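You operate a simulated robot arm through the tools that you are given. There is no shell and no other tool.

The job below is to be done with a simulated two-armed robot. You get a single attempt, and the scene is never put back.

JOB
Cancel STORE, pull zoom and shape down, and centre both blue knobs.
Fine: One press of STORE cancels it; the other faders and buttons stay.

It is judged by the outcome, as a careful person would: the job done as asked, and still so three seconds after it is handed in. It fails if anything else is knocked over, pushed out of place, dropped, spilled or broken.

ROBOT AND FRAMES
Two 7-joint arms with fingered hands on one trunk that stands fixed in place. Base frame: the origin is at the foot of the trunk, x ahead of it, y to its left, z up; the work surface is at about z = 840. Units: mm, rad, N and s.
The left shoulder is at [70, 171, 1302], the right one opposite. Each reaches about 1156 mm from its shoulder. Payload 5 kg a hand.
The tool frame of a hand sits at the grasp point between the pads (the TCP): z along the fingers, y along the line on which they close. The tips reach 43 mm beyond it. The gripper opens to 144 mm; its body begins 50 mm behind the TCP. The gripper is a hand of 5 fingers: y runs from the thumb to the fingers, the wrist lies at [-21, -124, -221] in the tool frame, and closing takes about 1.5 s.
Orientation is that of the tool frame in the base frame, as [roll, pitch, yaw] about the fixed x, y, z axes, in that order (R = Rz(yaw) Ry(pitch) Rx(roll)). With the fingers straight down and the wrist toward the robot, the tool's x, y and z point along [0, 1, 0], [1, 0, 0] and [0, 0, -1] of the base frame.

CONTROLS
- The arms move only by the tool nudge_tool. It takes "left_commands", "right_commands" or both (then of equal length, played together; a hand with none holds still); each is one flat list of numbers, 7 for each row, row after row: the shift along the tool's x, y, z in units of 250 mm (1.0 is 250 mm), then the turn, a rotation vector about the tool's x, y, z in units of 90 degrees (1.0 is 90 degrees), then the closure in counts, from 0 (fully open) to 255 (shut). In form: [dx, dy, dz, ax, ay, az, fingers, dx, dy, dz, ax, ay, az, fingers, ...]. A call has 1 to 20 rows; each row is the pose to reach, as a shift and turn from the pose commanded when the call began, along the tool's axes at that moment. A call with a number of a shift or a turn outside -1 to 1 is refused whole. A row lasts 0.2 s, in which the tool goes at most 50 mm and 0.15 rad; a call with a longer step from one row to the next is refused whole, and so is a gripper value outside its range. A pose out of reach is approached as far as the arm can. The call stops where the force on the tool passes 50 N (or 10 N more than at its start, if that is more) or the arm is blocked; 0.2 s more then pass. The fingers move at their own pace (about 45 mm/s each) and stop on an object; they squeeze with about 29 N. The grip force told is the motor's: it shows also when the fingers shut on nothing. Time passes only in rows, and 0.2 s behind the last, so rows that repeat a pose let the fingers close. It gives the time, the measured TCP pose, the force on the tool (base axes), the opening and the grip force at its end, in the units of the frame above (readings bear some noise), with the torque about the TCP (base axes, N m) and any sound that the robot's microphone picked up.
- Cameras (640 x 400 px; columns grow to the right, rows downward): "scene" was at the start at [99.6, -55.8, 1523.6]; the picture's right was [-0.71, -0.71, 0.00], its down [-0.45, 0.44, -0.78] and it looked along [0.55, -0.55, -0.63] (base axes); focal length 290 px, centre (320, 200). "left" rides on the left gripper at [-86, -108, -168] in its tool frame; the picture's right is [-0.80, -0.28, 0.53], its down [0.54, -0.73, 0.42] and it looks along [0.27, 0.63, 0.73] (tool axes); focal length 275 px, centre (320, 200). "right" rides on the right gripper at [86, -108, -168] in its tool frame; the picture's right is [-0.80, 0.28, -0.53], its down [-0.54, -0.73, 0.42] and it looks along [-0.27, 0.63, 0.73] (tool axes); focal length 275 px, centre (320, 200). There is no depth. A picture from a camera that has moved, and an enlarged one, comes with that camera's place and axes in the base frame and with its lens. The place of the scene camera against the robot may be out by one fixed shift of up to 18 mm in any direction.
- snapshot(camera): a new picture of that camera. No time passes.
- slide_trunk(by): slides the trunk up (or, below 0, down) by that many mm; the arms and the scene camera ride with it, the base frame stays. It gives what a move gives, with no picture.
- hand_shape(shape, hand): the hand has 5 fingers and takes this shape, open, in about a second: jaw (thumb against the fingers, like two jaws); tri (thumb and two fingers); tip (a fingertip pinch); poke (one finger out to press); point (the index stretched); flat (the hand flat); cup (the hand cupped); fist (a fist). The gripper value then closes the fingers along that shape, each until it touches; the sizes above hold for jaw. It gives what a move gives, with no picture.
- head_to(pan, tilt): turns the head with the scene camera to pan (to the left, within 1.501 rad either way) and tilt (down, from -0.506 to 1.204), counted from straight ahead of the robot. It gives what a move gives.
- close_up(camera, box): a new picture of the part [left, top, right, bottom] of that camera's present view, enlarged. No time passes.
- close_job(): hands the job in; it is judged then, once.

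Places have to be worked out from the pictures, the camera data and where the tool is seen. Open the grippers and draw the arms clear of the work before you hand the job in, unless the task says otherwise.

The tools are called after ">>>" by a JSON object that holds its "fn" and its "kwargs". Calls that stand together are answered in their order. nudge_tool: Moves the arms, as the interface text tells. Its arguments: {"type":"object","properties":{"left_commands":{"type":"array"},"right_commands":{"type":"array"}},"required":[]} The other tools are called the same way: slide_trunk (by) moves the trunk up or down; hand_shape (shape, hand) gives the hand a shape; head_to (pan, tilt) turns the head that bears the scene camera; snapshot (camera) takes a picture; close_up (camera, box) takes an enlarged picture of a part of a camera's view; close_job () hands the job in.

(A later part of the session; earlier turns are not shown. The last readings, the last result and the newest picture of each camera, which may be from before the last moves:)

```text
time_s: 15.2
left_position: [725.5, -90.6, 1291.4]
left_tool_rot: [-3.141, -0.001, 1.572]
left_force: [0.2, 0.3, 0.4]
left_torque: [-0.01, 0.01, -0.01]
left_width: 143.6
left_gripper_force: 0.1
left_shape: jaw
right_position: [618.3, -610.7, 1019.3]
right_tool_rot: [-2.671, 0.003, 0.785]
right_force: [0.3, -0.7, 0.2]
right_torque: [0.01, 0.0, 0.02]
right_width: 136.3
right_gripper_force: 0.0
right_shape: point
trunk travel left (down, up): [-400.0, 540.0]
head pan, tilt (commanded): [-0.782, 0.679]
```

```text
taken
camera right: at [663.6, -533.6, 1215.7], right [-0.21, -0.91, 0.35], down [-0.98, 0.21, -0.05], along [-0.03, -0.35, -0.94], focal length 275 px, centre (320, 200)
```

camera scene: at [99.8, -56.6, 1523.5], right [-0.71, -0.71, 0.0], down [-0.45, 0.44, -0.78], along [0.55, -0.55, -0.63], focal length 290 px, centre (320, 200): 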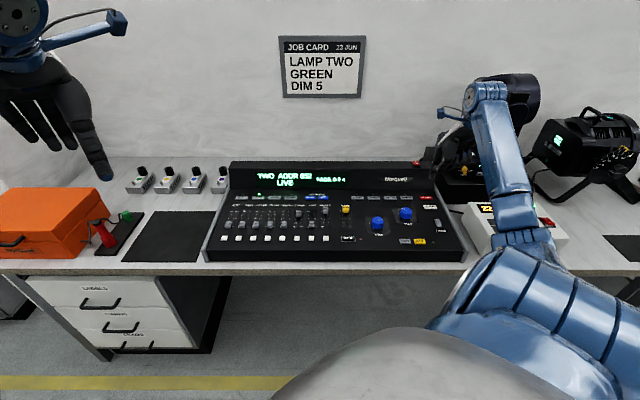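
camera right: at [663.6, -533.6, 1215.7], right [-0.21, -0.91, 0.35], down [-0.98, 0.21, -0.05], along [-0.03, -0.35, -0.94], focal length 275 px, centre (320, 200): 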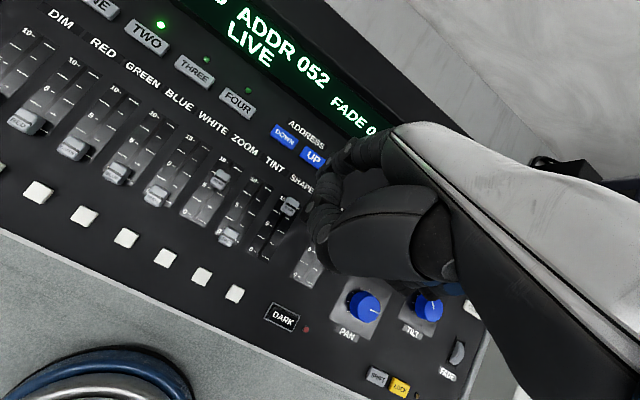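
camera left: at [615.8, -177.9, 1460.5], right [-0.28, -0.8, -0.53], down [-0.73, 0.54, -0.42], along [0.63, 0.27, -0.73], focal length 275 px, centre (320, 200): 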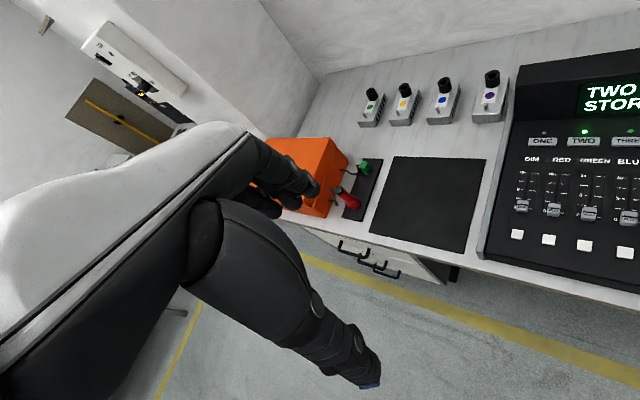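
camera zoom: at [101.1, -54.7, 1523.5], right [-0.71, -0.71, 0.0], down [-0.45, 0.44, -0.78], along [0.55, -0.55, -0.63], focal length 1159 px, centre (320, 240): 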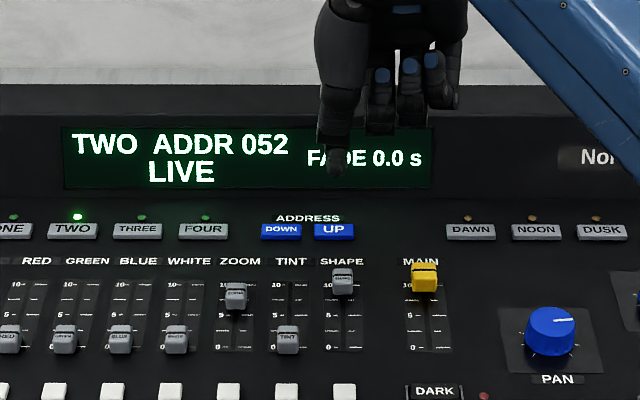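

The tip is at about l≈24, a≈939, z≈941, behind the SHAPE cap and a few mm left of its slot. I'll lower it 70 mm with a 4 mm sideways correction and re-check before touching.

>>> {"fn": "nudge_tool", "kwargs": {"right_commands": [-0.008, 0.0672, 0.1229, 0, 0, 0, 0, -0.016, 0.1343, 0.2458, 0, 0, 0, 0, -0.016, 0.1343, 0.2458, 0, 0, 0, 0]}}

>>> {"fn": "close_up", "kwargs": {"camera": "scene", "box": [295, 170, 355, 225]}}

>>> {"fn": "close_up", "kwargs": {"camera": "right", "box": [240, 130, 360, 260]}}

```text
time_s: 16.0
left_position: [723.8, -90.5, 1292.8]
left_tool_rot: [3.141, 0.001, 1.571]
left_force: [-0.3, 0.5, 0.8]
left_torque: [-0.01, -0.02, -0.01]
left_width: 143.8
left_gripper_force: 0.1
left_shape: jaw
right_position: [614.9, -616.4, 947.3]
right_tool_rot: [-2.672, -0.001, 0.784]
right_force: [-0.3, 0.8, 0.4]
right_torque: [-0.01, 0.0, -0.01]
right_width: 136.2
right_gripper_force: 0.0
right_shape: point
trunk travel left (down, up): [-400.0, 540.0]
head pan, tilt (commanded): [-0.782, 0.679]
```

```text
7.27 times, centred on (325, 198) of scene
camera zoom: at [99.1, -55.5, 1523.7], right [-0.71, -0.71, 0.0], down [-0.45, 0.44, -0.78], along [0.55, -0.55, -0.63], focal length 2108 px, centre (284, 218)
```

zoom: 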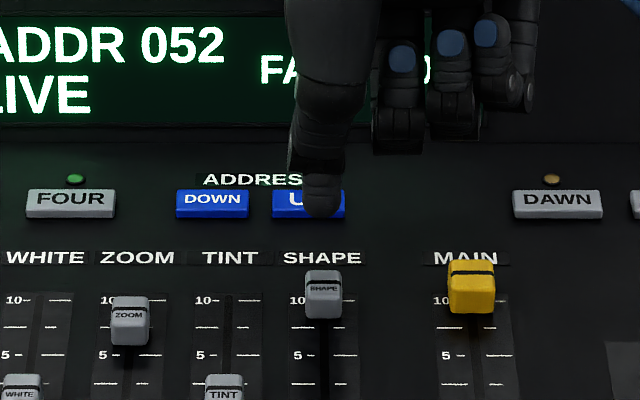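

```text
3.08 times, centred on (300, 195) of right
camera zoom: at [660.5, -538.6, 1145.0], right [-0.21, -0.91, 0.35], down [-0.98, 0.21, -0.05], along [-0.03, -0.35, -0.94], focal length 847 px, centre (382, 215)
```

zoom: 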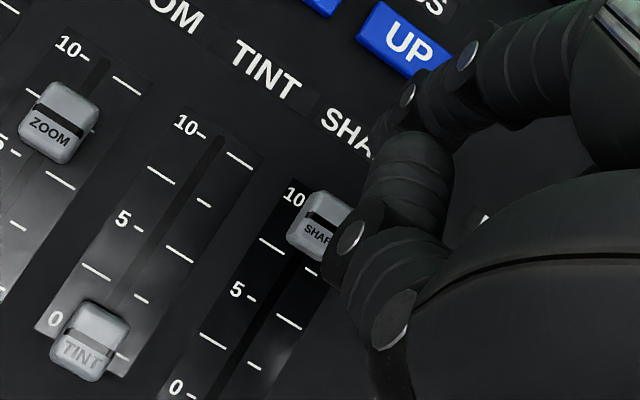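

The tip lines up with SHAPE in the scene view, and there's a free gap between the cap and the UP button. I'll lower it another 21 mm so it sits about 10 mm above the panel behind the cap.

>>> {"fn": "nudge_tool", "kwargs": {"right_commands": [0, 0.0191, 0.0374, 0, 0, 0, 0, 0, 0.0381, 0.0748, 0, 0, 0, 0, 0, 0.0381, 0.0748, 0, 0, 0, 0]}}

>>> {"fn": "close_up", "kwargs": {"camera": "scene", "box": [305, 180, 345, 225]}}

>>> {"fn": "close_up", "kwargs": {"camera": "right", "box": [240, 130, 360, 260]}}

```text
time_s: 16.8
left_position: [724.5, -90.2, 1293.0]
left_tool_rot: [3.141, -0.001, 1.571]
left_force: [0.7, -0.3, 1.4]
left_torque: [-0.01, 0.0, -0.03]
left_width: 143.7
left_gripper_force: 0.1
left_shape: jaw
right_position: [615.4, -615.5, 927.7]
right_tool_rot: [-2.671, 0.0, 0.786]
right_force: [0.4, 0.2, 0.2]
right_torque: [0.02, 0.02, 0.04]
right_width: 136.2
right_gripper_force: 0.0
right_shape: point
trunk travel left (down, up): [-400.0, 540.0]
head pan, tilt (commanded): [-0.782, 0.679]
```

```text
8.89 times, centred on (325, 202) of scene
camera zoom: at [99.7, -55.8, 1523.6], right [-0.71, -0.71, 0.0], down [-0.45, 0.44, -0.78], along [0.55, -0.55, -0.63], focal length 2576 px, centre (276, 178)
```

zoom: 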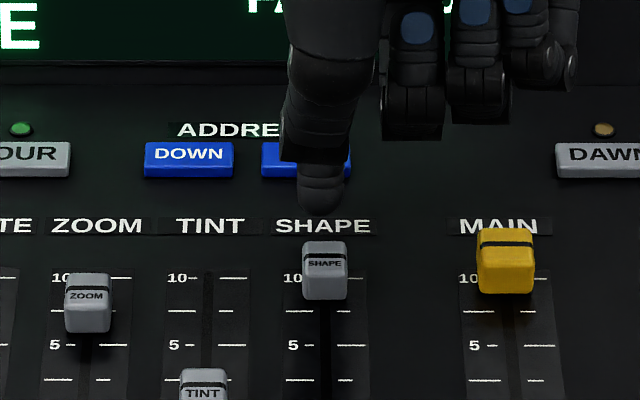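

```text
3.08 times, centred on (300, 195) of right
camera zoom: at [661.5, -538.7, 1124.6], right [-0.21, -0.91, 0.35], down [-0.98, 0.21, -0.05], along [-0.03, -0.35, -0.94], focal length 847 px, centre (382, 215)
```

zoom: 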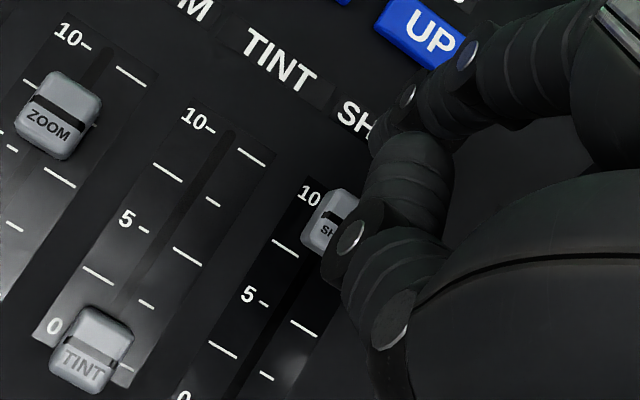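

The tip sits about 11 mm above the panel, just beyond the SHAPE cap. I'll pull toward the operator in 10 mm steps, about 4 mm lower, and check partway.

>>> {"fn": "nudge_tool", "kwargs": {"right_commands": [0, -0.0284, 0.0324, 0, 0, 0, 0, 0, -0.064, 0.0506, 0, 0, 0, 0, 0, -0.0997, 0.0687, 0, 0, 0, 0, 0, -0.1353, 0.0869, 0, 0, 0, 0, 0, -0.1709, 0.1051, 0, 0, 0, 0]}}

>>> {"fn": "close_up", "kwargs": {"camera": "scene", "box": [300, 185, 350, 245]}}

>>> {"fn": "close_up", "kwargs": {"camera": "right", "box": [240, 130, 360, 260]}}

```text
time_s: 18.0
left_position: [725.1, -91.1, 1292.7]
left_tool_rot: [-3.141, 0.0, 1.572]
left_force: [-0.3, -0.2, -0.2]
left_torque: [0.05, 0.0, 0.01]
left_width: 143.6
left_gripper_force: 0.0
left_shape: jaw
right_position: [579.7, -581.0, 923.7]
right_tool_rot: [-2.671, 0.003, 0.786]
right_force: [-0.2, 0.3, 0.7]
right_torque: [-0.01, -0.04, 0.0]
right_width: 0.2
right_gripper_force: 0.0
right_shape: point
trunk travel left (down, up): [-400.0, 540.0]
head pan, tilt (commanded): [-0.782, 0.679]
```

```text
6.67 times, centred on (325, 215) of scene
camera zoom: at [99.4, -55.7, 1523.6], right [-0.71, -0.71, 0.0], down [-0.45, 0.44, -0.78], along [0.55, -0.55, -0.63], focal length 1932 px, centre (287, 100)
```

zoom: 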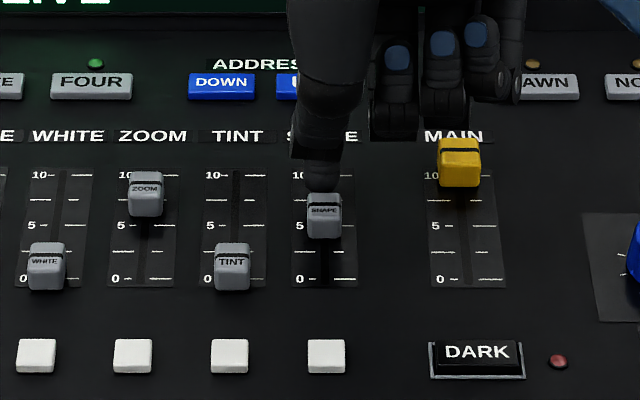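

```text
3.08 times, centred on (300, 195) of right
camera zoom: at [626.3, -504.0, 1120.3], right [-0.21, -0.91, 0.35], down [-0.98, 0.21, -0.05], along [-0.03, -0.35, -0.94], focal length 847 px, centre (382, 215)
```

zoom: 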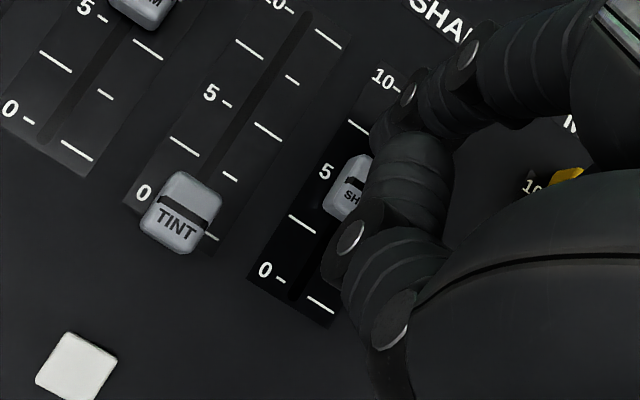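

The SHAPE cap is following the finger and sits near 5–6, with almost no force and the neighbours unmoved. I'll pull 32 mm more, which should leave it just short of zero.

>>> {"fn": "nudge_tool", "kwargs": {"right_commands": [0, -0.0356, 0.0182, 0, 0, 0, 0, 0, -0.0713, 0.0363, 0, 0, 0, 0, 0, -0.0998, 0.0508, 0, 0, 0, 0, 0, -0.114, 0.0581, 0, 0, 0, 0]}}

>>> {"fn": "close_up", "kwargs": {"camera": "scene", "box": [300, 195, 350, 245]}}

>>> {"fn": "close_up", "kwargs": {"camera": "right", "box": [240, 130, 360, 260]}}

```text
time_s: 19.0
left_position: [725.1, -90.9, 1293.7]
left_tool_rot: [3.141, 0.0, 1.571]
left_force: [0.3, -0.1, 1.1]
left_torque: [0.0, 0.01, 0.0]
left_width: 143.6
left_gripper_force: 0.1
left_shape: jaw
right_position: [557.5, -557.5, 922.2]
right_tool_rot: [-2.672, 0.0, 0.786]
right_force: [0.0, 0.0, 0.9]
right_torque: [-0.04, -0.01, 0.0]
right_width: 0.0
right_gripper_force: 0.1
right_shape: point
trunk travel left (down, up): [-400.0, 540.0]
head pan, tilt (commanded): [-0.782, 0.679]
```

```text
8.00 times, centred on (325, 220) of scene
camera zoom: at [99.5, -55.7, 1523.6], right [-0.71, -0.71, 0.0], down [-0.45, 0.44, -0.78], along [0.55, -0.55, -0.63], focal length 2319 px, centre (280, 40)
```

zoom: 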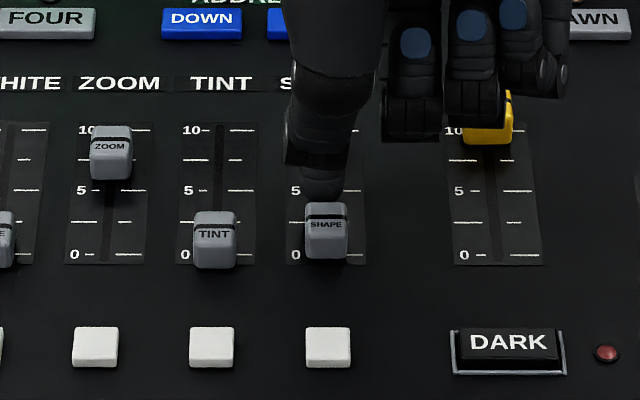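

```text
3.08 times, centred on (300, 195) of right
camera zoom: at [603.5, -480.9, 1119.9], right [-0.21, -0.91, 0.35], down [-0.98, 0.21, -0.05], along [-0.03, -0.35, -0.94], focal length 847 px, centre (382, 215)
```

zoom: 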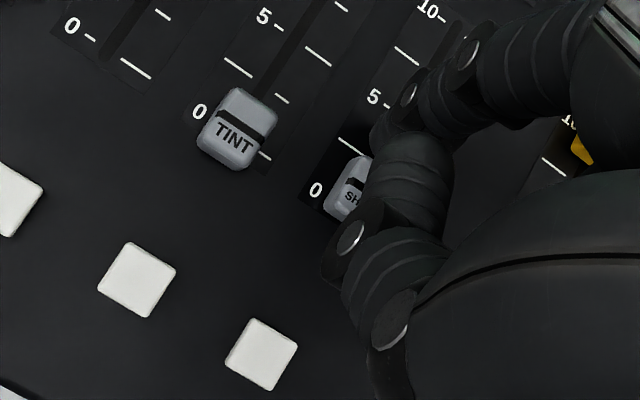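

SHAPE is about 6 mm short of zero, judging by TINT, which is at zero. I'll pull another 7 mm in small steps and watch the force for the end stop.

>>> {"fn": "nudge_tool", "kwargs": {"right_commands": [0, -0.0089, 0.0045, 0, 0, 0, 0, 0, -0.0178, 0.0091, 0, 0, 0, 0, 0, -0.0249, 0.0127, 0, 0, 0, 0, 0, -0.0249, 0.0127, 0, 0, 0, 0]}}

>>> {"fn": "close_up", "kwargs": {"camera": "scene", "box": [300, 195, 350, 245]}}

>>> {"fn": "close_up", "kwargs": {"camera": "right", "box": [240, 130, 360, 260]}}

```text
time_s: 20.0
left_position: [725.9, -90.2, 1292.6]
left_tool_rot: [-3.141, 0.001, 1.569]
left_force: [-0.8, 0.3, -0.7]
left_torque: [0.01, 0.02, 0.01]
left_width: 143.8
left_gripper_force: 0.0
left_shape: jaw
right_position: [553.0, -553.1, 923.4]
right_tool_rot: [-2.671, 0.0, 0.785]
right_force: [-0.3, 0.2, -0.5]
right_torque: [-0.05, -0.02, 0.01]
right_width: 0.0
right_gripper_force: 0.1
right_shape: point
trunk travel left (down, up): [-400.0, 540.0]
head pan, tilt (commanded): [-0.782, 0.679]
```

```text
8.00 times, centred on (325, 220) of scene
camera zoom: at [99.7, -55.8, 1523.6], right [-0.71, -0.71, 0.0], down [-0.45, 0.44, -0.78], along [0.55, -0.55, -0.63], focal length 2319 px, centre (280, 40)
```

zoom: 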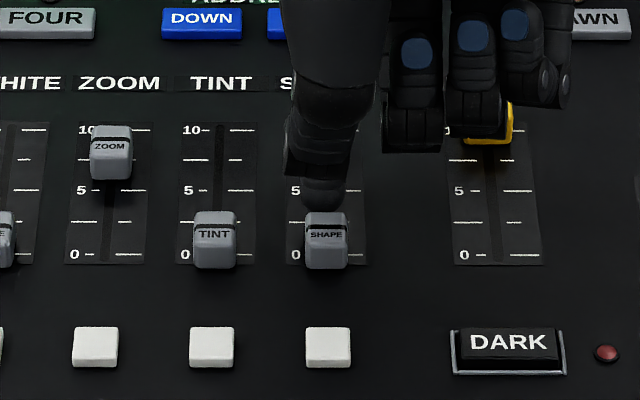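

```text
3.08 times, centred on (300, 195) of right
camera zoom: at [598.9, -476.3, 1120.1], right [-0.21, -0.91, 0.35], down [-0.98, 0.21, -0.05], along [-0.03, -0.35, -0.94], focal length 847 px, centre (382, 215)
```

zoom: 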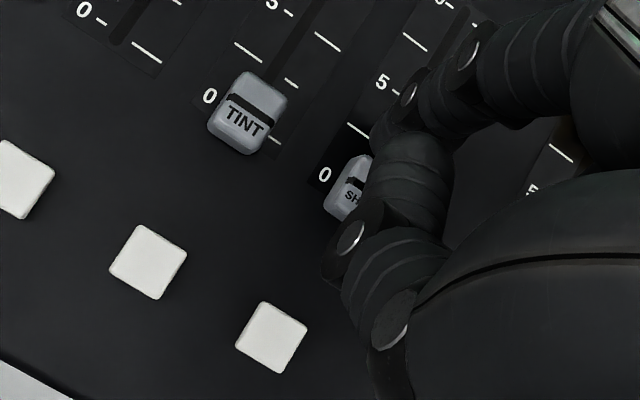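

SHAPE now matches TINT's zero position in the picture. I'll pull 2–3 mm more to seat it on its end stop.

>>> {"fn": "nudge_tool", "kwargs": {"right_commands": [0, -0.0036, 0.0018, 0, 0, 0, 0, 0, -0.0071, 0.0036, 0, 0, 0, 0, 0, -0.0107, 0.0054, 0, 0, 0, 0, 0, -0.0107, 0.0054, 0, 0, 0, 0]}}

>>> {"fn": "close_up", "kwargs": {"camera": "scene", "box": [300, 195, 350, 245]}}

```text
time_s: 21.0
left_position: [724.3, -90.8, 1291.7]
left_tool_rot: [3.141, 0.001, 1.571]
left_force: [-0.7, -0.2, 0.2]
left_torque: [0.0, 0.01, 0.01]
left_width: 143.6
left_gripper_force: 0.0
left_shape: jaw
right_position: [552.1, -551.4, 924.0]
right_tool_rot: [-2.672, 0.001, 0.786]
right_force: [1.6, -0.6, -0.3]
right_torque: [-0.01, -0.06, -0.01]
right_width: 0.0
right_gripper_force: 0.1
right_shape: point
trunk travel left (down, up): [-400.0, 540.0]
head pan, tilt (commanded): [-0.782, 0.679]
```

```text
8.00 times, centred on (325, 220) of scene
camera zoom: at [99.8, -56.0, 1523.5], right [-0.71, -0.71, 0.0], down [-0.45, 0.44, -0.78], along [0.55, -0.55, -0.63], focal length 2319 px, centre (280, 40)
```

zoom: 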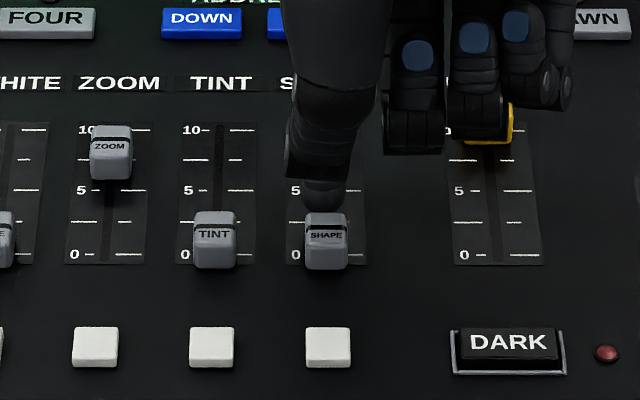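

SHAPE didn't move further and the finger met about 1.6 N, so it's on its stop. I'll back off, lift, and go to a spot just beyond the ZOOM cap (l≈115).

>>> {"fn": "nudge_tool", "kwargs": {"right_commands": [0, 0.0285, -0.0145, 0, 0, 0, 0, 0, -0.0441, -0.1571, 0, 0, 0, 0, 0, -0.1131, -0.2925, 0, 0, 0, 0, 0.128, -0.0347, -0.3325, 0, 0, 0, 0, 0.256, 0.0544, -0.3779, 0, 0, 0, 0, 0.384, 0.1435, -0.4233, 0, 0, 0, 0, 0.384, 0.1435, -0.4233, 0, 0, 0, 0]}}

>>> {"fn": "close_up", "kwargs": {"camera": "scene", "box": [260, 150, 350, 240]}}

>>> {"fn": "snapshot", "kwargs": {"camera": "right"}}

```text
time_s: 22.6
left_position: [724.4, -91.5, 1292.2]
left_tool_rot: [-3.141, 0.001, 1.571]
left_force: [-0.7, -0.2, 0.0]
left_torque: [0.03, 0.01, -0.01]
left_width: 143.6
left_gripper_force: 0.0
left_shape: jaw
right_position: [677.9, -540.7, 999.4]
right_tool_rot: [-2.67, 0.0, 0.788]
right_force: [-1.0, -0.5, 0.3]
right_torque: [0.03, -0.03, -0.02]
right_width: 0.0
right_gripper_force: 0.0
right_shape: point
trunk travel left (down, up): [-400.0, 540.0]
head pan, tilt (commanded): [-0.782, 0.679]
```

```text
4.44 times, centred on (305, 195) of scene
camera zoom: at [99.1, -56.3, 1523.6], right [-0.71, -0.71, 0.0], down [-0.45, 0.44, -0.78], along [0.55, -0.55, -0.63], focal length 1288 px, centre (387, 222)
```

zoom: 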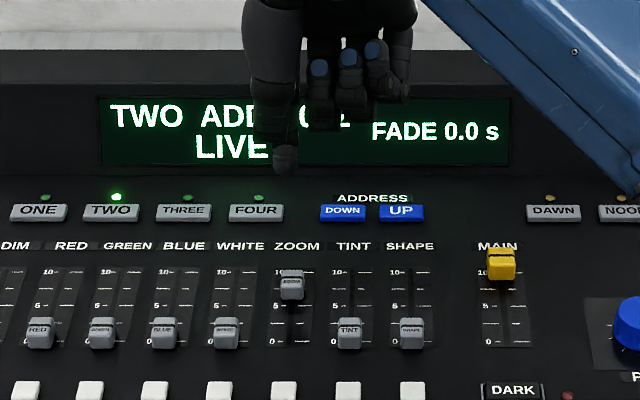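

```text
taken
camera right: at [724.2, -464.8, 1197.1], right [-0.21, -0.91, 0.35], down [-0.98, 0.21, -0.05], along [-0.03, -0.35, -0.94], focal length 275 px, centre (320, 200)
```

right: 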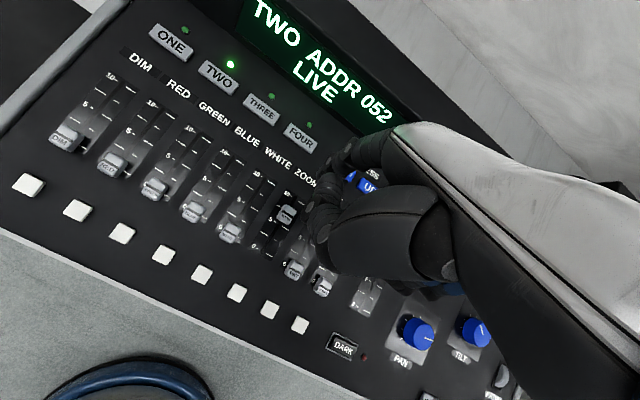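

The tip is at about l≈115, a≈932, z≈921, just beyond ZOOM. I'll lower it 55 mm with a 2 mm sideways correction and check alignment.

>>> {"fn": "nudge_tool", "kwargs": {"right_commands": [-0.004, 0.05, 0.098, 0, 0, 0, 0, -0.008, 0.0999, 0.196, 0, 0, 0, 0, -0.008, 0.0999, 0.196, 0, 0, 0, 0]}}

>>> {"fn": "close_up", "kwargs": {"camera": "scene", "box": [270, 175, 320, 225]}}

>>> {"fn": "close_up", "kwargs": {"camera": "right", "box": [240, 130, 360, 260]}}

```text
time_s: 23.4
left_position: [724.4, -90.2, 1291.8]
left_tool_rot: [-3.14, 0.001, 1.57]
left_force: [1.0, -0.1, -0.9]
left_torque: [-0.03, 0.0, 0.04]
left_width: 143.8
left_gripper_force: 0.0
left_shape: jaw
right_position: [676.5, -541.9, 945.0]
right_tool_rot: [-2.671, 0.002, 0.787]
right_force: [0.0, 0.0, -0.1]
right_torque: [-0.01, 0.0, 0.01]
right_width: 0.0
right_gripper_force: 0.1
right_shape: point
trunk travel left (down, up): [-400.0, 540.0]
head pan, tilt (commanded): [-0.782, 0.679]
```

```text
8.00 times, centred on (295, 200) of scene
camera zoom: at [99.6, -55.3, 1523.6], right [-0.71, -0.71, 0.0], down [-0.45, 0.44, -0.78], along [0.55, -0.55, -0.63], focal length 2319 px, centre (520, 200)
```

zoom: 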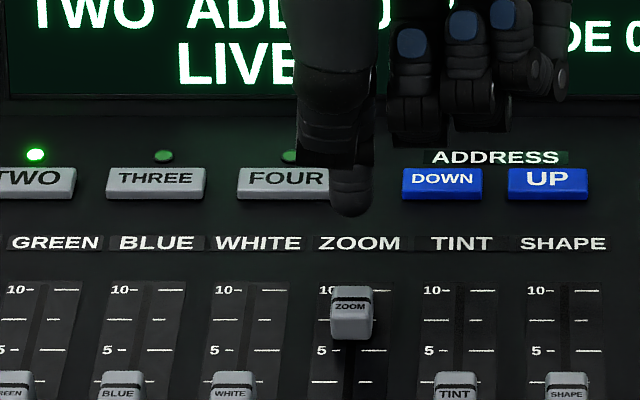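

```text
3.08 times, centred on (300, 195) of right
camera zoom: at [721.4, -465.7, 1141.9], right [-0.21, -0.91, 0.35], down [-0.98, 0.21, -0.05], along [-0.03, -0.35, -0.94], focal length 847 px, centre (382, 215)
```

zoom: 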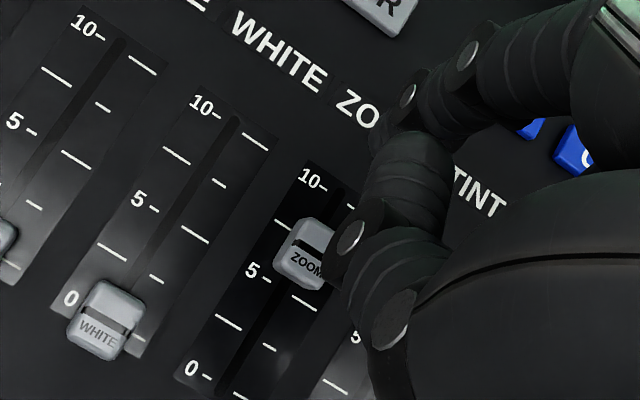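

The tip lines up with ZOOM and clears its cap and the FOUR and DOWN buttons. I'll lower it 20 mm behind the cap and pull 74 mm toward the operator, stopping just short of zero.

>>> {"fn": "nudge_tool", "kwargs": {"right_commands": [0, 0.0182, 0.0356, 0, 0, 0, 0, 0, 0.0372, 0.0731, 0, 0, 0, 0, 0, 0.0016, 0.0913, 0, 0, 0, 0, 0, -0.0341, 0.1094, 0, 0, 0, 0, 0, -0.0697, 0.1276, 0, 0, 0, 0, 0, -0.1054, 0.1457, 0, 0, 0, 0, 0, -0.141, 0.1639, 0, 0, 0, 0, 0, -0.1766, 0.1821, 0, 0, 0, 0, 0, -0.2123, 0.2002, 0, 0, 0, 0, 0, -0.2265, 0.2075, 0, 0, 0, 0]}}

>>> {"fn": "close_up", "kwargs": {"camera": "scene", "box": [275, 195, 335, 245]}}

>>> {"fn": "close_up", "kwargs": {"camera": "right", "box": [240, 130, 360, 260]}}

```text
time_s: 25.6
left_position: [723.6, -90.6, 1292.1]
left_tool_rot: [3.141, 0.0, 1.571]
left_force: [-0.3, -0.5, -0.1]
left_torque: [-0.01, 0.0, -0.01]
left_width: 143.7
left_gripper_force: 0.1
left_shape: jaw
right_position: [621.8, -489.8, 926.7]
right_tool_rot: [-2.671, 0.002, 0.787]
right_force: [0.3, -0.2, 0.9]
right_torque: [0.0, -0.05, -0.01]
right_width: 0.0
right_gripper_force: 0.0
right_shape: point
trunk travel left (down, up): [-400.0, 540.0]
head pan, tilt (commanded): [-0.782, 0.679]
```

```text
8.00 times, centred on (305, 220) of scene
camera zoom: at [99.7, -55.7, 1523.6], right [-0.71, -0.71, 0.0], down [-0.45, 0.44, -0.78], along [0.55, -0.55, -0.63], focal length 2319 px, centre (440, 40)
```

zoom: 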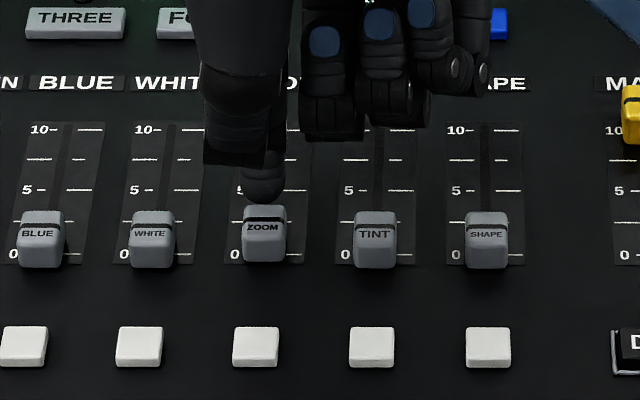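

```text
3.08 times, centred on (300, 195) of right
camera zoom: at [668.1, -412.2, 1122.7], right [-0.21, -0.91, 0.35], down [-0.98, 0.21, -0.05], along [-0.03, -0.35, -0.94], focal length 847 px, centre (382, 215)
```

zoom: 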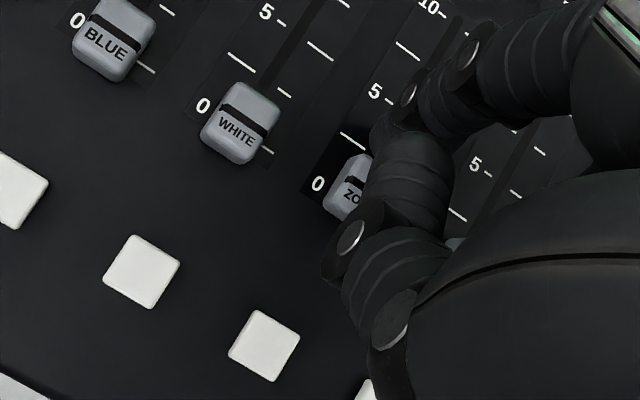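

ZOOM is about 4–5 mm short of zero and everything else is in place. I'll pull the last 7 mm gently onto its stop.

>>> {"fn": "nudge_tool", "kwargs": {"right_commands": [0, -0.0071, 0.0036, 0, 0, 0, 0, 0, -0.0143, 0.0073, 0, 0, 0, 0, 0, -0.0214, 0.0109, 0, 0, 0, 0, 0, -0.0249, 0.0127, 0, 0, 0, 0, 0, -0.0249, 0.0127, 0, 0, 0, 0]}}

>>> {"fn": "close_up", "kwargs": {"camera": "scene", "box": [275, 195, 335, 245]}}

```text
time_s: 26.8
left_position: [726.1, -91.0, 1292.7]
left_tool_rot: [3.14, 0.001, 1.572]
left_force: [-0.4, 0.1, 0.5]
left_torque: [-0.01, -0.02, 0.0]
left_width: 143.5
left_gripper_force: 0.0
left_shape: jaw
right_position: [618.2, -484.1, 926.1]
right_tool_rot: [-2.671, -0.001, 0.783]
right_force: [0.3, -1.1, 0.1]
right_torque: [-0.12, -0.14, -0.04]
right_width: 0.1
right_gripper_force: 0.1
right_shape: point
trunk travel left (down, up): [-400.0, 540.0]
head pan, tilt (commanded): [-0.782, 0.679]
```

```text
8.00 times, centred on (305, 220) of scene
camera zoom: at [99.8, -55.9, 1523.6], right [-0.71, -0.71, 0.0], down [-0.45, 0.44, -0.78], along [0.55, -0.55, -0.63], focal length 2319 px, centre (440, 40)
```

zoom: 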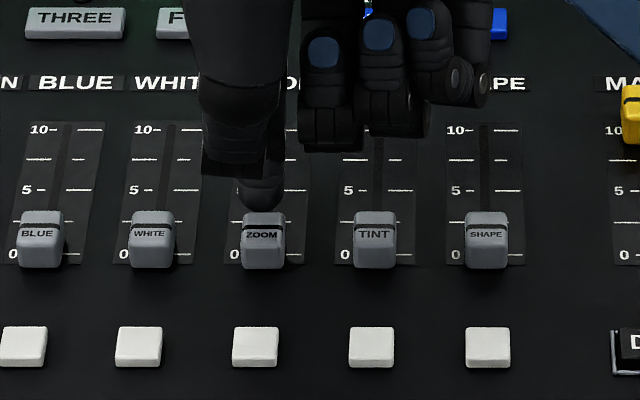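

ZOOM now lines up with WHITE and TINT at zero. One more 2 mm pull will confirm it is on the stop.

>>> {"fn": "nudge_tool", "kwargs": {"right_commands": [0, -0.0036, 0.0018, 0, 0, 0, 0, 0, -0.0071, 0.0036, 0, 0, 0, 0, 0, -0.0071, 0.0036, 0, 0, 0, 0]}}

>>> {"fn": "close_up", "kwargs": {"camera": "scene", "box": [275, 195, 335, 245]}}

```text
time_s: 27.6
left_position: [725.4, -91.5, 1293.0]
left_tool_rot: [-3.141, -0.002, 1.571]
left_force: [-0.3, 0.5, 0.0]
left_torque: [-0.03, -0.01, 0.0]
left_width: 143.9
left_gripper_force: 0.1
left_shape: jaw
right_position: [615.6, -482.2, 926.0]
right_tool_rot: [-2.67, 0.001, 0.786]
right_force: [2.5, -2.0, 2.0]
right_torque: [-0.23, -0.3, -0.09]
right_width: 0.0
right_gripper_force: 0.1
right_shape: point
trunk travel left (down, up): [-400.0, 540.0]
head pan, tilt (commanded): [-0.782, 0.679]
```

```text
8.00 times, centred on (305, 220) of scene
camera zoom: at [99.8, -55.9, 1523.6], right [-0.71, -0.71, 0.0], down [-0.45, 0.44, -0.78], along [0.55, -0.55, -0.63], focal length 2319 px, centre (440, 40)
```

zoom: 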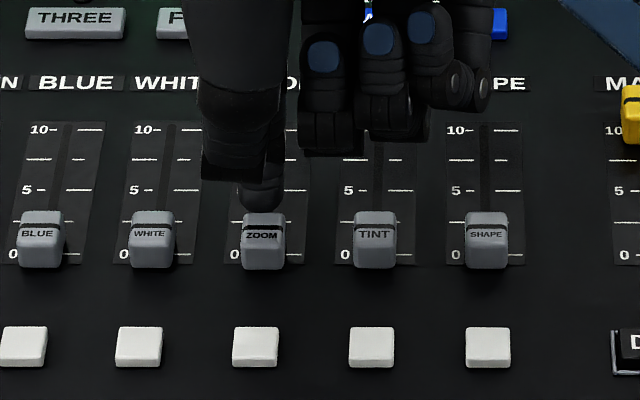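

ZOOM is hard on its stop (3 N, cap still), so both faders are down. I'll back off, lift, move high over PAN and level the hand to prepare a pinch grip.

>>> {"fn": "nudge_tool", "kwargs": {"right_commands": [0, 0.0285, -0.0145, 0, 0, 0, 0, 0, -0.0532, -0.1749, 0, 0, 0, 0, 0, -0.1349, -0.3353, 0, 0, 0, 0, 0, -0.2148, -0.4921, 0, 0, 0, 0, -0.168, -0.1827, -0.5085, 0, 0, 0, 0, -0.336, -0.1506, -0.5248, 0, 0, 0, 0, -0.504, -0.1186, -0.5412, 0, 0, 0, 0, -0.672, -0.0865, -0.5575, 0, 0, 0, 0, -0.84, -0.0544, -0.5738, 0, 0, 0, 0, -1.0, -0.0259, -0.5884, 0, 0, 0, 0]}}

>>> {"fn": "nudge_tool", "kwargs": {"right_commands": [0, 0, 0, -0.075, 0, 0, 0, 0, 0, 0, -0.15, 0, 0, 0, 0, 0, 0, -0.225, 0, 0, 0, 0, 0, 0, -0.3, 0, 0, 0, 0, 0, 0, -0.3, 0, 0, 0]}}

>>> {"fn": "hand_shape", "kwargs": {"shape": "tri", "hand": "right"}}

>>> {"fn": "snapshot", "kwargs": {"camera": "scene"}}

>>> {"fn": "close_up", "kwargs": {"camera": "scene", "box": [320, 120, 430, 250]}}

>>> {"fn": "snapshot", "kwargs": {"camera": "right"}}

```text
time_s: 29.8
left_position: [724.5, -90.5, 1293.5]
left_tool_rot: [3.14, 0.001, 1.571]
left_force: [-0.8, -0.5, 0.2]
left_torque: [0.01, -0.02, 0.0]
left_width: 143.5
left_gripper_force: 0.1
left_shape: jaw
right_position: [479.6, -703.0, 1060.2]
right_tool_rot: [-2.671, -0.002, 0.786]
right_force: [-0.4, 0.1, 0.3]
right_torque: [0.0, -0.02, 0.03]
right_width: 0.0
right_gripper_force: 0.2
right_shape: point
trunk travel left (down, up): [-400.0, 540.0]
head pan, tilt (commanded): [-0.782, 0.679]
```

```text
time_s: 31.0
left_position: [725.4, -90.1, 1293.6]
left_tool_rot: [-3.141, -0.001, 1.571]
left_force: [0.4, -0.1, -0.2]
left_torque: [0.0, 0.04, 0.02]
left_width: 143.6
left_gripper_force: 0.0
left_shape: jaw
right_position: [482.0, -702.8, 1059.7]
right_tool_rot: [3.14, 0.004, 0.788]
right_force: [0.4, 0.0, -0.5]
right_torque: [0.05, -0.01, -0.02]
right_width: 0.0
right_gripper_force: 0.0
right_shape: point
trunk travel left (down, up): [-400.0, 540.0]
head pan, tilt (commanded): [-0.782, 0.679]
```

```text
time_s: 31.9
left_position: [724.5, -91.4, 1293.1]
left_tool_rot: [-3.141, 0.0, 1.571]
left_force: [0.1, 0.9, 0.1]
left_torque: [0.03, -0.01, -0.01]
left_width: 143.5
left_gripper_force: 0.0
left_shape: jaw
right_position: [481.7, -702.9, 1060.3]
right_tool_rot: [3.14, 0.0, 0.788]
right_force: [0.7, 0.7, -0.2]
right_torque: [-0.01, 0.02, -0.02]
right_width: 143.6
right_gripper_force: 0.1
right_shape: tri
trunk travel left (down, up): [-400.0, 540.0]
head pan, tilt (commanded): [-0.782, 0.679]
```

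```text
taken
camera scene: at [99.5, -55.7, 1523.6], right [-0.71, -0.71, 0.0], down [-0.45, 0.44, -0.78], along [0.55, -0.55, -0.63], focal length 290 px, centre (320, 200)
```

scene: 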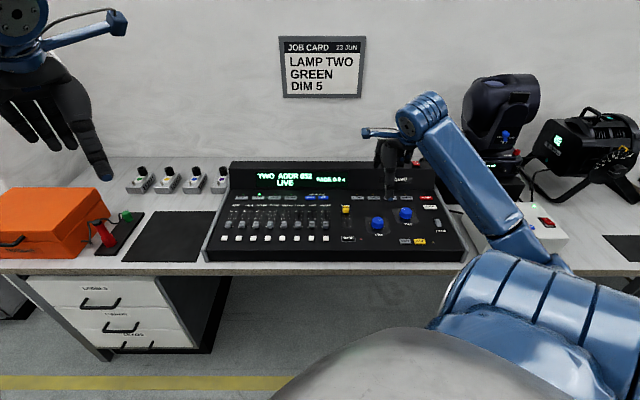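

```text
3.08 times, centred on (375, 185) of scene
camera zoom: at [99.5, -55.7, 1523.6], right [-0.71, -0.71, 0.0], down [-0.45, 0.44, -0.78], along [0.55, -0.55, -0.63], focal length 892 px, centre (151, 246)
```

zoom: 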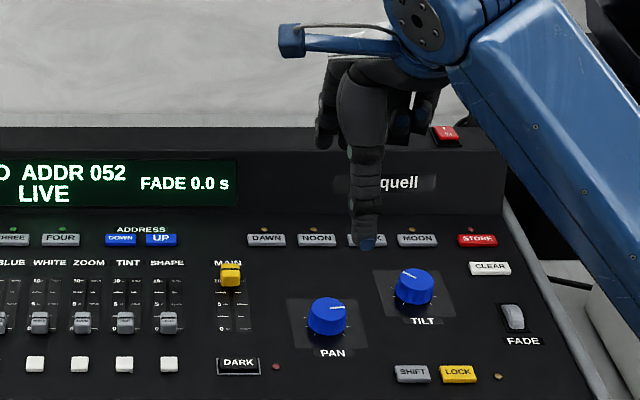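

```text
taken
camera right: at [465.6, -563.7, 1226.2], right [-0.36, -0.76, 0.53], down [-0.9, 0.13, -0.42], along [0.25, -0.63, -0.73], focal length 275 px, centre (320, 200)
```

right: 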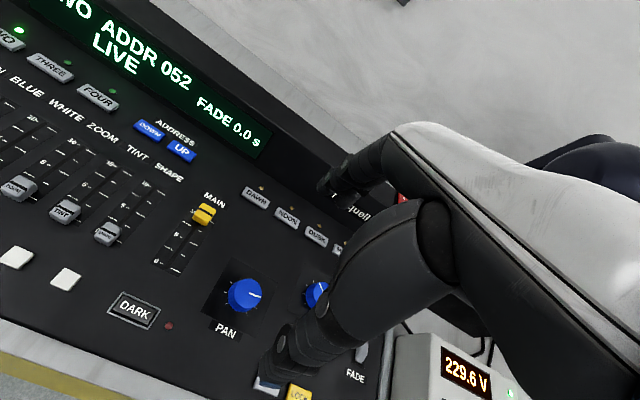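

In tri the hand opens wide, with the thumb on the operator's side and two fingers opposite. I'll pre-close it part way up here and see where the tips come.

>>> {"fn": "nudge_tool", "kwargs": {"right_commands": [0, 0, 0, 0, 0, 0, 120, 0, 0, 0, 0, 0, 0, 120, 0, 0, 0, 0, 0, 0, 120, 0, 0, 0, 0, 0, 0, 120, 0, 0, 0, 0, 0, 0, 120, 0, 0, 0, 0, 0, 0, 120]}}

>>> {"fn": "close_up", "kwargs": {"camera": "scene", "box": [340, 130, 430, 250]}}

>>> {"fn": "close_up", "kwargs": {"camera": "right", "box": [180, 140, 420, 400]}}

```text
time_s: 33.3
left_position: [723.9, -90.6, 1292.2]
left_tool_rot: [3.141, 0.0, 1.571]
left_force: [0.3, 0.2, 0.5]
left_torque: [0.01, 0.0, -0.02]
left_width: 143.7
left_gripper_force: 0.1
left_shape: jaw
right_position: [482.2, -703.1, 1060.7]
right_tool_rot: [3.142, 0.001, 0.789]
right_force: [0.1, 0.2, -0.2]
right_torque: [-0.04, 0.02, 0.0]
right_width: 76.7
right_gripper_force: 0.1
right_shape: tri
trunk travel left (down, up): [-400.0, 540.0]
head pan, tilt (commanded): [-0.782, 0.679]
```

```text
3.33 times, centred on (385, 190) of scene
camera zoom: at [99.6, -55.8, 1523.6], right [-0.71, -0.71, 0.0], down [-0.45, 0.44, -0.78], along [0.55, -0.55, -0.63], focal length 966 px, centre (103, 233)
```

zoom: 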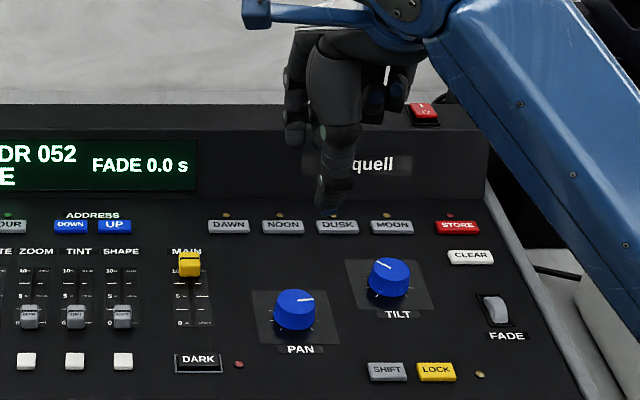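

```text
1.54 times, centred on (300, 270) of right
camera zoom: at [465.7, -563.8, 1226.1], right [-0.36, -0.76, 0.53], down [-0.9, 0.13, -0.42], along [0.25, -0.63, -0.73], focal length 424 px, centre (351, 92)
```

zoom: 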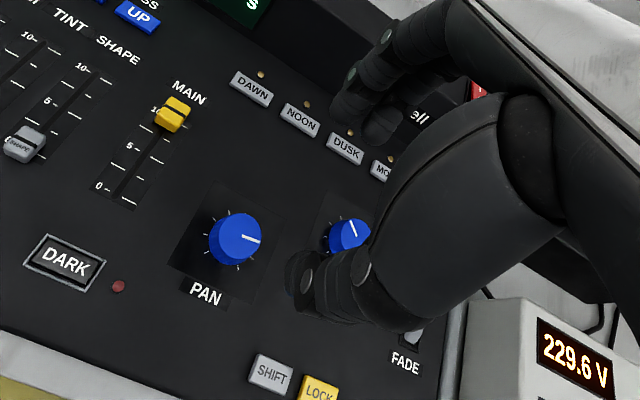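

The opening is now 77 mm, thumb near side and fingers far side, centred roughly on the TCP. I'll zoom in on the knobs from here to refine their centres and pointer angles.

>>> {"fn": "close_up", "kwargs": {"camera": "right", "box": [210, 260, 280, 320]}}

>>> {"fn": "close_up", "kwargs": {"camera": "scene", "box": [360, 200, 425, 245]}}

```text
6.67 times, centred on (245, 290) of right
camera zoom: at [465.7, -563.8, 1226.1], right [-0.36, -0.76, 0.53], down [-0.9, 0.13, -0.42], along [0.25, -0.63, -0.73], focal length 1835 px, centre (820, -400)
```

zoom: 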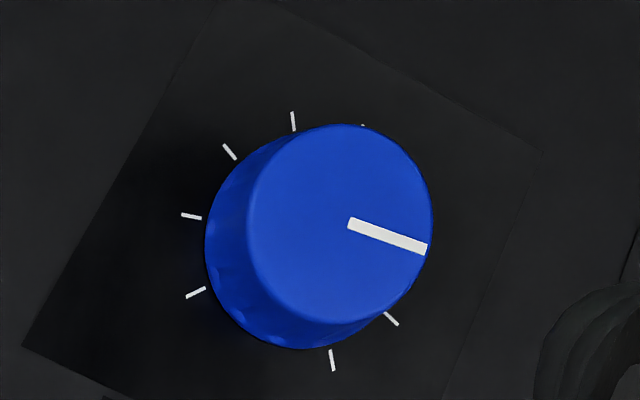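

```text
8.89 times, centred on (392, 222) of scene
camera zoom: at [99.6, -55.8, 1523.6], right [-0.71, -0.71, 0.0], down [-0.45, 0.44, -0.78], along [0.55, -0.55, -0.63], focal length 2576 px, centre (-324, 0)
```

zoom: 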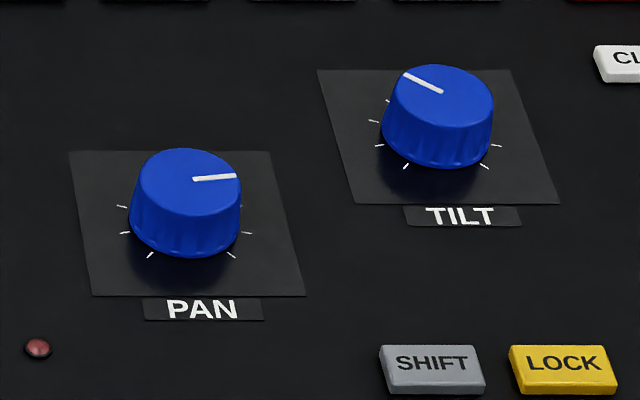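

PAN's centre fits l≈-157.8, a≈839, with its top at z≈857, and its pointer is about 82° clockwise of centre. I'll close to roughly knob width up here to see how low the thumb and fingertips sit in the real grip.

>>> {"fn": "nudge_tool", "kwargs": {"right_commands": [0, 0, 0, 0, 0, 0, 175, 0, 0, 0, 0, 0, 0, 175, 0, 0, 0, 0, 0, 0, 175, 0, 0, 0, 0, 0, 0, 175, 0, 0, 0, 0, 0, 0, 175]}}

>>> {"fn": "close_up", "kwargs": {"camera": "scene", "box": [355, 140, 415, 210]}}

>>> {"fn": "close_up", "kwargs": {"camera": "right", "box": [250, 170, 400, 350]}}

```text
time_s: 34.5
left_position: [724.2, -90.0, 1294.2]
left_tool_rot: [-3.141, 0.0, 1.571]
left_force: [0.4, -0.8, 0.2]
left_torque: [-0.03, 0.01, 0.02]
left_width: 143.7
left_gripper_force: 0.1
left_shape: jaw
right_position: [482.1, -702.8, 1059.7]
right_tool_rot: [3.14, 0.0, 0.788]
right_force: [0.0, 0.5, -0.2]
right_torque: [-0.02, 0.02, -0.01]
right_width: 45.7
right_gripper_force: 0.0
right_shape: tri
trunk travel left (down, up): [-400.0, 540.0]
head pan, tilt (commanded): [-0.782, 0.679]
```

```text
5.71 times, centred on (385, 175) of scene
camera zoom: at [99.6, -55.8, 1523.6], right [-0.71, -0.71, 0.0], down [-0.45, 0.44, -0.78], along [0.55, -0.55, -0.63], focal length 1656 px, centre (-51, 343)
```

zoom: 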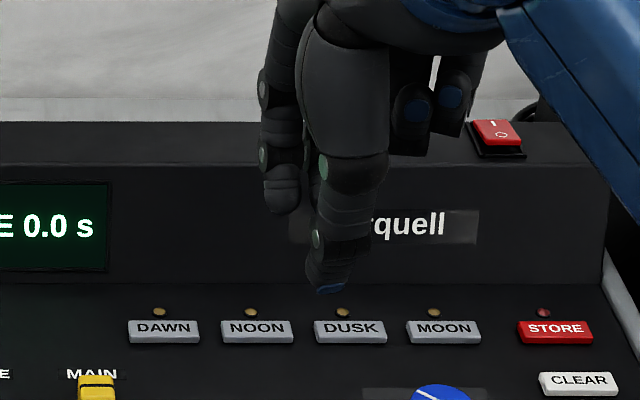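

```text
2.22 times, centred on (325, 260) of right
camera zoom: at [465.7, -563.7, 1226.1], right [-0.36, -0.76, 0.53], down [-0.9, 0.13, -0.42], along [0.25, -0.63, -0.73], focal length 612 px, centre (309, 67)
```

zoom: 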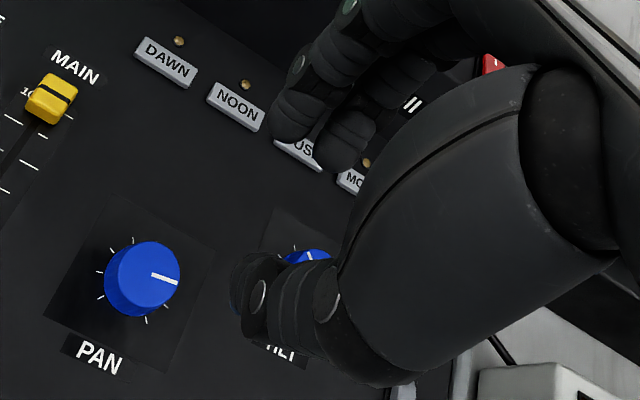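

In tri at knob width the thumb sits about 15 mm lower than the fingertips. I'll see whether the "tip" pinch is better matched.

>>> {"fn": "hand_shape", "kwargs": {"shape": "tip", "hand": "right"}}

>>> {"fn": "nudge_tool", "kwargs": {"right_commands": [0, 0, 0, 0, 0, 0, 160, 0, 0, 0, 0, 0, 0, 160, 0, 0, 0, 0, 0, 0, 160, 0, 0, 0, 0, 0, 0, 160, 0, 0, 0, 0, 0, 0, 160, 0, 0, 0, 0, 0, 0, 160, 0, 0, 0, 0, 0, 0, 160]}}

>>> {"fn": "close_up", "kwargs": {"camera": "scene", "box": [355, 140, 415, 210]}}

>>> {"fn": "close_up", "kwargs": {"camera": "right", "box": [250, 170, 400, 350]}}

```text
time_s: 35.4
left_position: [725.0, -91.2, 1293.1]
left_tool_rot: [-3.142, -0.001, 1.57]
left_force: [0.0, -0.2, -0.1]
left_torque: [-0.01, 0.0, 0.0]
left_width: 143.7
left_gripper_force: 0.0
left_shape: jaw
right_position: [482.3, -703.2, 1059.3]
right_tool_rot: [3.141, 0.0, 0.786]
right_force: [-0.3, -0.4, -0.4]
right_torque: [0.02, 0.0, -0.02]
right_width: 143.6
right_gripper_force: 0.0
right_shape: tip
trunk travel left (down, up): [-400.0, 540.0]
head pan, tilt (commanded): [-0.782, 0.679]
```

```text
time_s: 37.0
left_position: [724.9, -90.5, 1292.2]
left_tool_rot: [3.141, 0.0, 1.573]
left_force: [-0.6, 0.7, -0.2]
left_torque: [0.02, 0.0, 0.0]
left_width: 143.8
left_gripper_force: 0.1
left_shape: jaw
right_position: [481.1, -702.4, 1060.3]
right_tool_rot: [-3.141, -0.001, 0.787]
right_force: [0.1, -0.2, 0.7]
right_torque: [-0.04, -0.01, 0.02]
right_width: 54.8
right_gripper_force: 0.1
right_shape: tip
trunk travel left (down, up): [-400.0, 540.0]
head pan, tilt (commanded): [-0.782, 0.679]
```

```text
5.71 times, centred on (385, 175) of scene
camera zoom: at [99.6, -55.8, 1523.6], right [-0.71, -0.71, 0.0], down [-0.45, 0.44, -0.78], along [0.55, -0.55, -0.63], focal length 1656 px, centre (-51, 343)
```

zoom: 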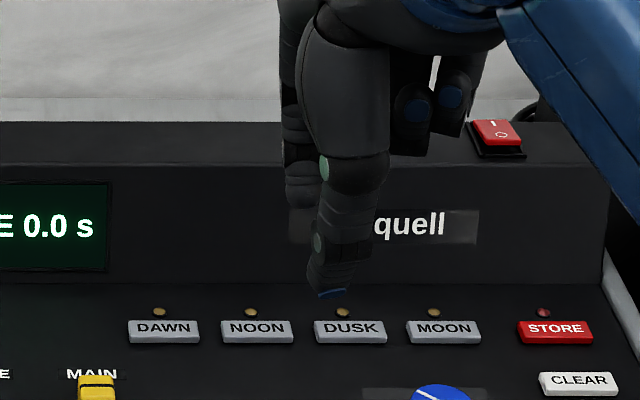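

```text
2.22 times, centred on (325, 260) of right
camera zoom: at [465.7, -563.8, 1226.1], right [-0.36, -0.76, 0.53], down [-0.9, 0.13, -0.42], along [0.25, -0.63, -0.73], focal length 612 px, centre (309, 67)
```

zoom: 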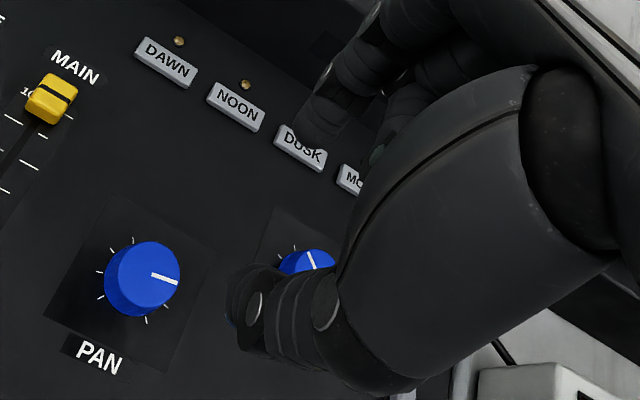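

Tip has the same low thumb and only one opposing finger, so tri will hold a round knob better. I'll tilt the hand about 15° to level thumb and fingers, and first yaw it 40° clockwise so PAN's 82° counter-clockwise turn fits in one grip.

>>> {"fn": "hand_shape", "kwargs": {"shape": "tri", "hand": "right"}}

>>> {"fn": "nudge_tool", "kwargs": {"right_commands": [0, 0, 0, 0, 0, 0.074, 120, 0, 0, 0, 0, 0, 0.148, 120, 0, 0, 0, 0, 0, 0.222, 120, 0, 0, 0, 0, 0, 0.296, 120, 0, 0, 0, 0, 0, 0.37, 120, 0, 0, 0, 0, 0, 0.444, 120, 0, 0, 0, 0, 0, 0.444, 120]}}

>>> {"fn": "nudge_tool", "kwargs": {"right_commands": [0, 0, 0, 0.0833, 0, 0, 120, 0, 0, 0, 0.1667, 0, 0, 120, 0, 0, 0, 0.1667, 0, 0, 120]}}

>>> {"fn": "snapshot", "kwargs": {"camera": "scene"}}

>>> {"fn": "snapshot", "kwargs": {"camera": "right"}}

>>> {"fn": "close_up", "kwargs": {"camera": "scene", "box": [340, 120, 430, 240]}}

```text
time_s: 37.9
left_position: [725.1, -92.0, 1292.4]
left_tool_rot: [3.141, 0.002, 1.572]
left_force: [0.6, 0.2, 0.7]
left_torque: [-0.01, 0.0, 0.01]
left_width: 143.8
left_gripper_force: 0.1
left_shape: jaw
right_position: [482.2, -702.3, 1059.7]
right_tool_rot: [3.141, 0.0, 0.788]
right_force: [1.3, -0.1, 0.2]
right_torque: [-0.02, 0.0, -0.01]
right_width: 143.6
right_gripper_force: 0.0
right_shape: tri
trunk travel left (down, up): [-400.0, 540.0]
head pan, tilt (commanded): [-0.782, 0.679]
```

```text
time_s: 39.5
left_position: [723.9, -91.2, 1292.1]
left_tool_rot: [3.14, 0.0, 1.571]
left_force: [-0.7, -0.4, 0.6]
left_torque: [0.02, -0.03, 0.0]
left_width: 143.7
left_gripper_force: 0.0
left_shape: jaw
right_position: [481.6, -701.8, 1059.2]
right_tool_rot: [3.141, 0.0, 0.089]
right_force: [-0.3, -0.2, 0.0]
right_torque: [0.02, 0.04, 0.03]
right_width: 76.6
right_gripper_force: 0.2
right_shape: tri
trunk travel left (down, up): [-400.0, 540.0]
head pan, tilt (commanded): [-0.782, 0.679]
```

```text
time_s: 40.3
left_position: [724.6, -91.0, 1292.7]
left_tool_rot: [3.14, -0.001, 1.57]
left_force: [-0.1, 0.3, -0.6]
left_torque: [-0.03, -0.01, -0.03]
left_width: 143.4
left_gripper_force: 0.0
left_shape: jaw
right_position: [482.4, -703.0, 1059.9]
right_tool_rot: [-2.879, 0.001, 0.09]
right_force: [-0.6, 0.5, 0.3]
right_torque: [-0.03, -0.02, -0.02]
right_width: 76.7
right_gripper_force: 0.0
right_shape: tri
trunk travel left (down, up): [-400.0, 540.0]
head pan, tilt (commanded): [-0.782, 0.679]
```

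```text
taken
camera scene: at [99.6, -55.3, 1523.6], right [-0.71, -0.71, 0.0], down [-0.45, 0.44, -0.78], along [0.55, -0.55, -0.63], focal length 290 px, centre (320, 200)
```

scene: 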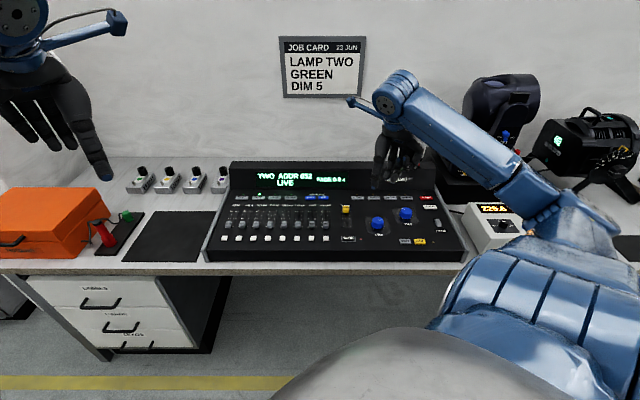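

```text
taken
camera right: at [562.3, -631.7, 1248.5], right [-0.76, -0.48, 0.44], down [-0.61, 0.76, -0.22], along [-0.23, -0.44, -0.87], focal length 275 px, centre (320, 200)
```

right: 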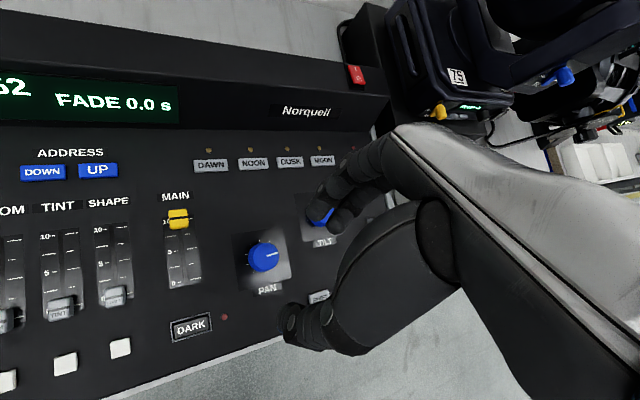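

```text
3.33 times, centred on (385, 180) of scene
camera zoom: at [99.6, -55.3, 1523.6], right [-0.71, -0.71, 0.0], down [-0.45, 0.44, -0.78], along [0.55, -0.55, -0.63], focal length 966 px, centre (103, 267)
```

zoom: 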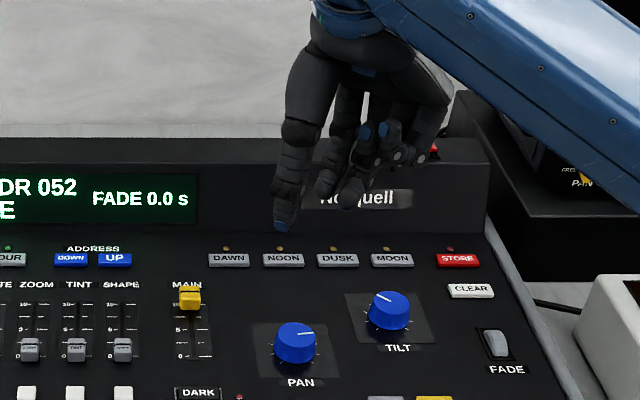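

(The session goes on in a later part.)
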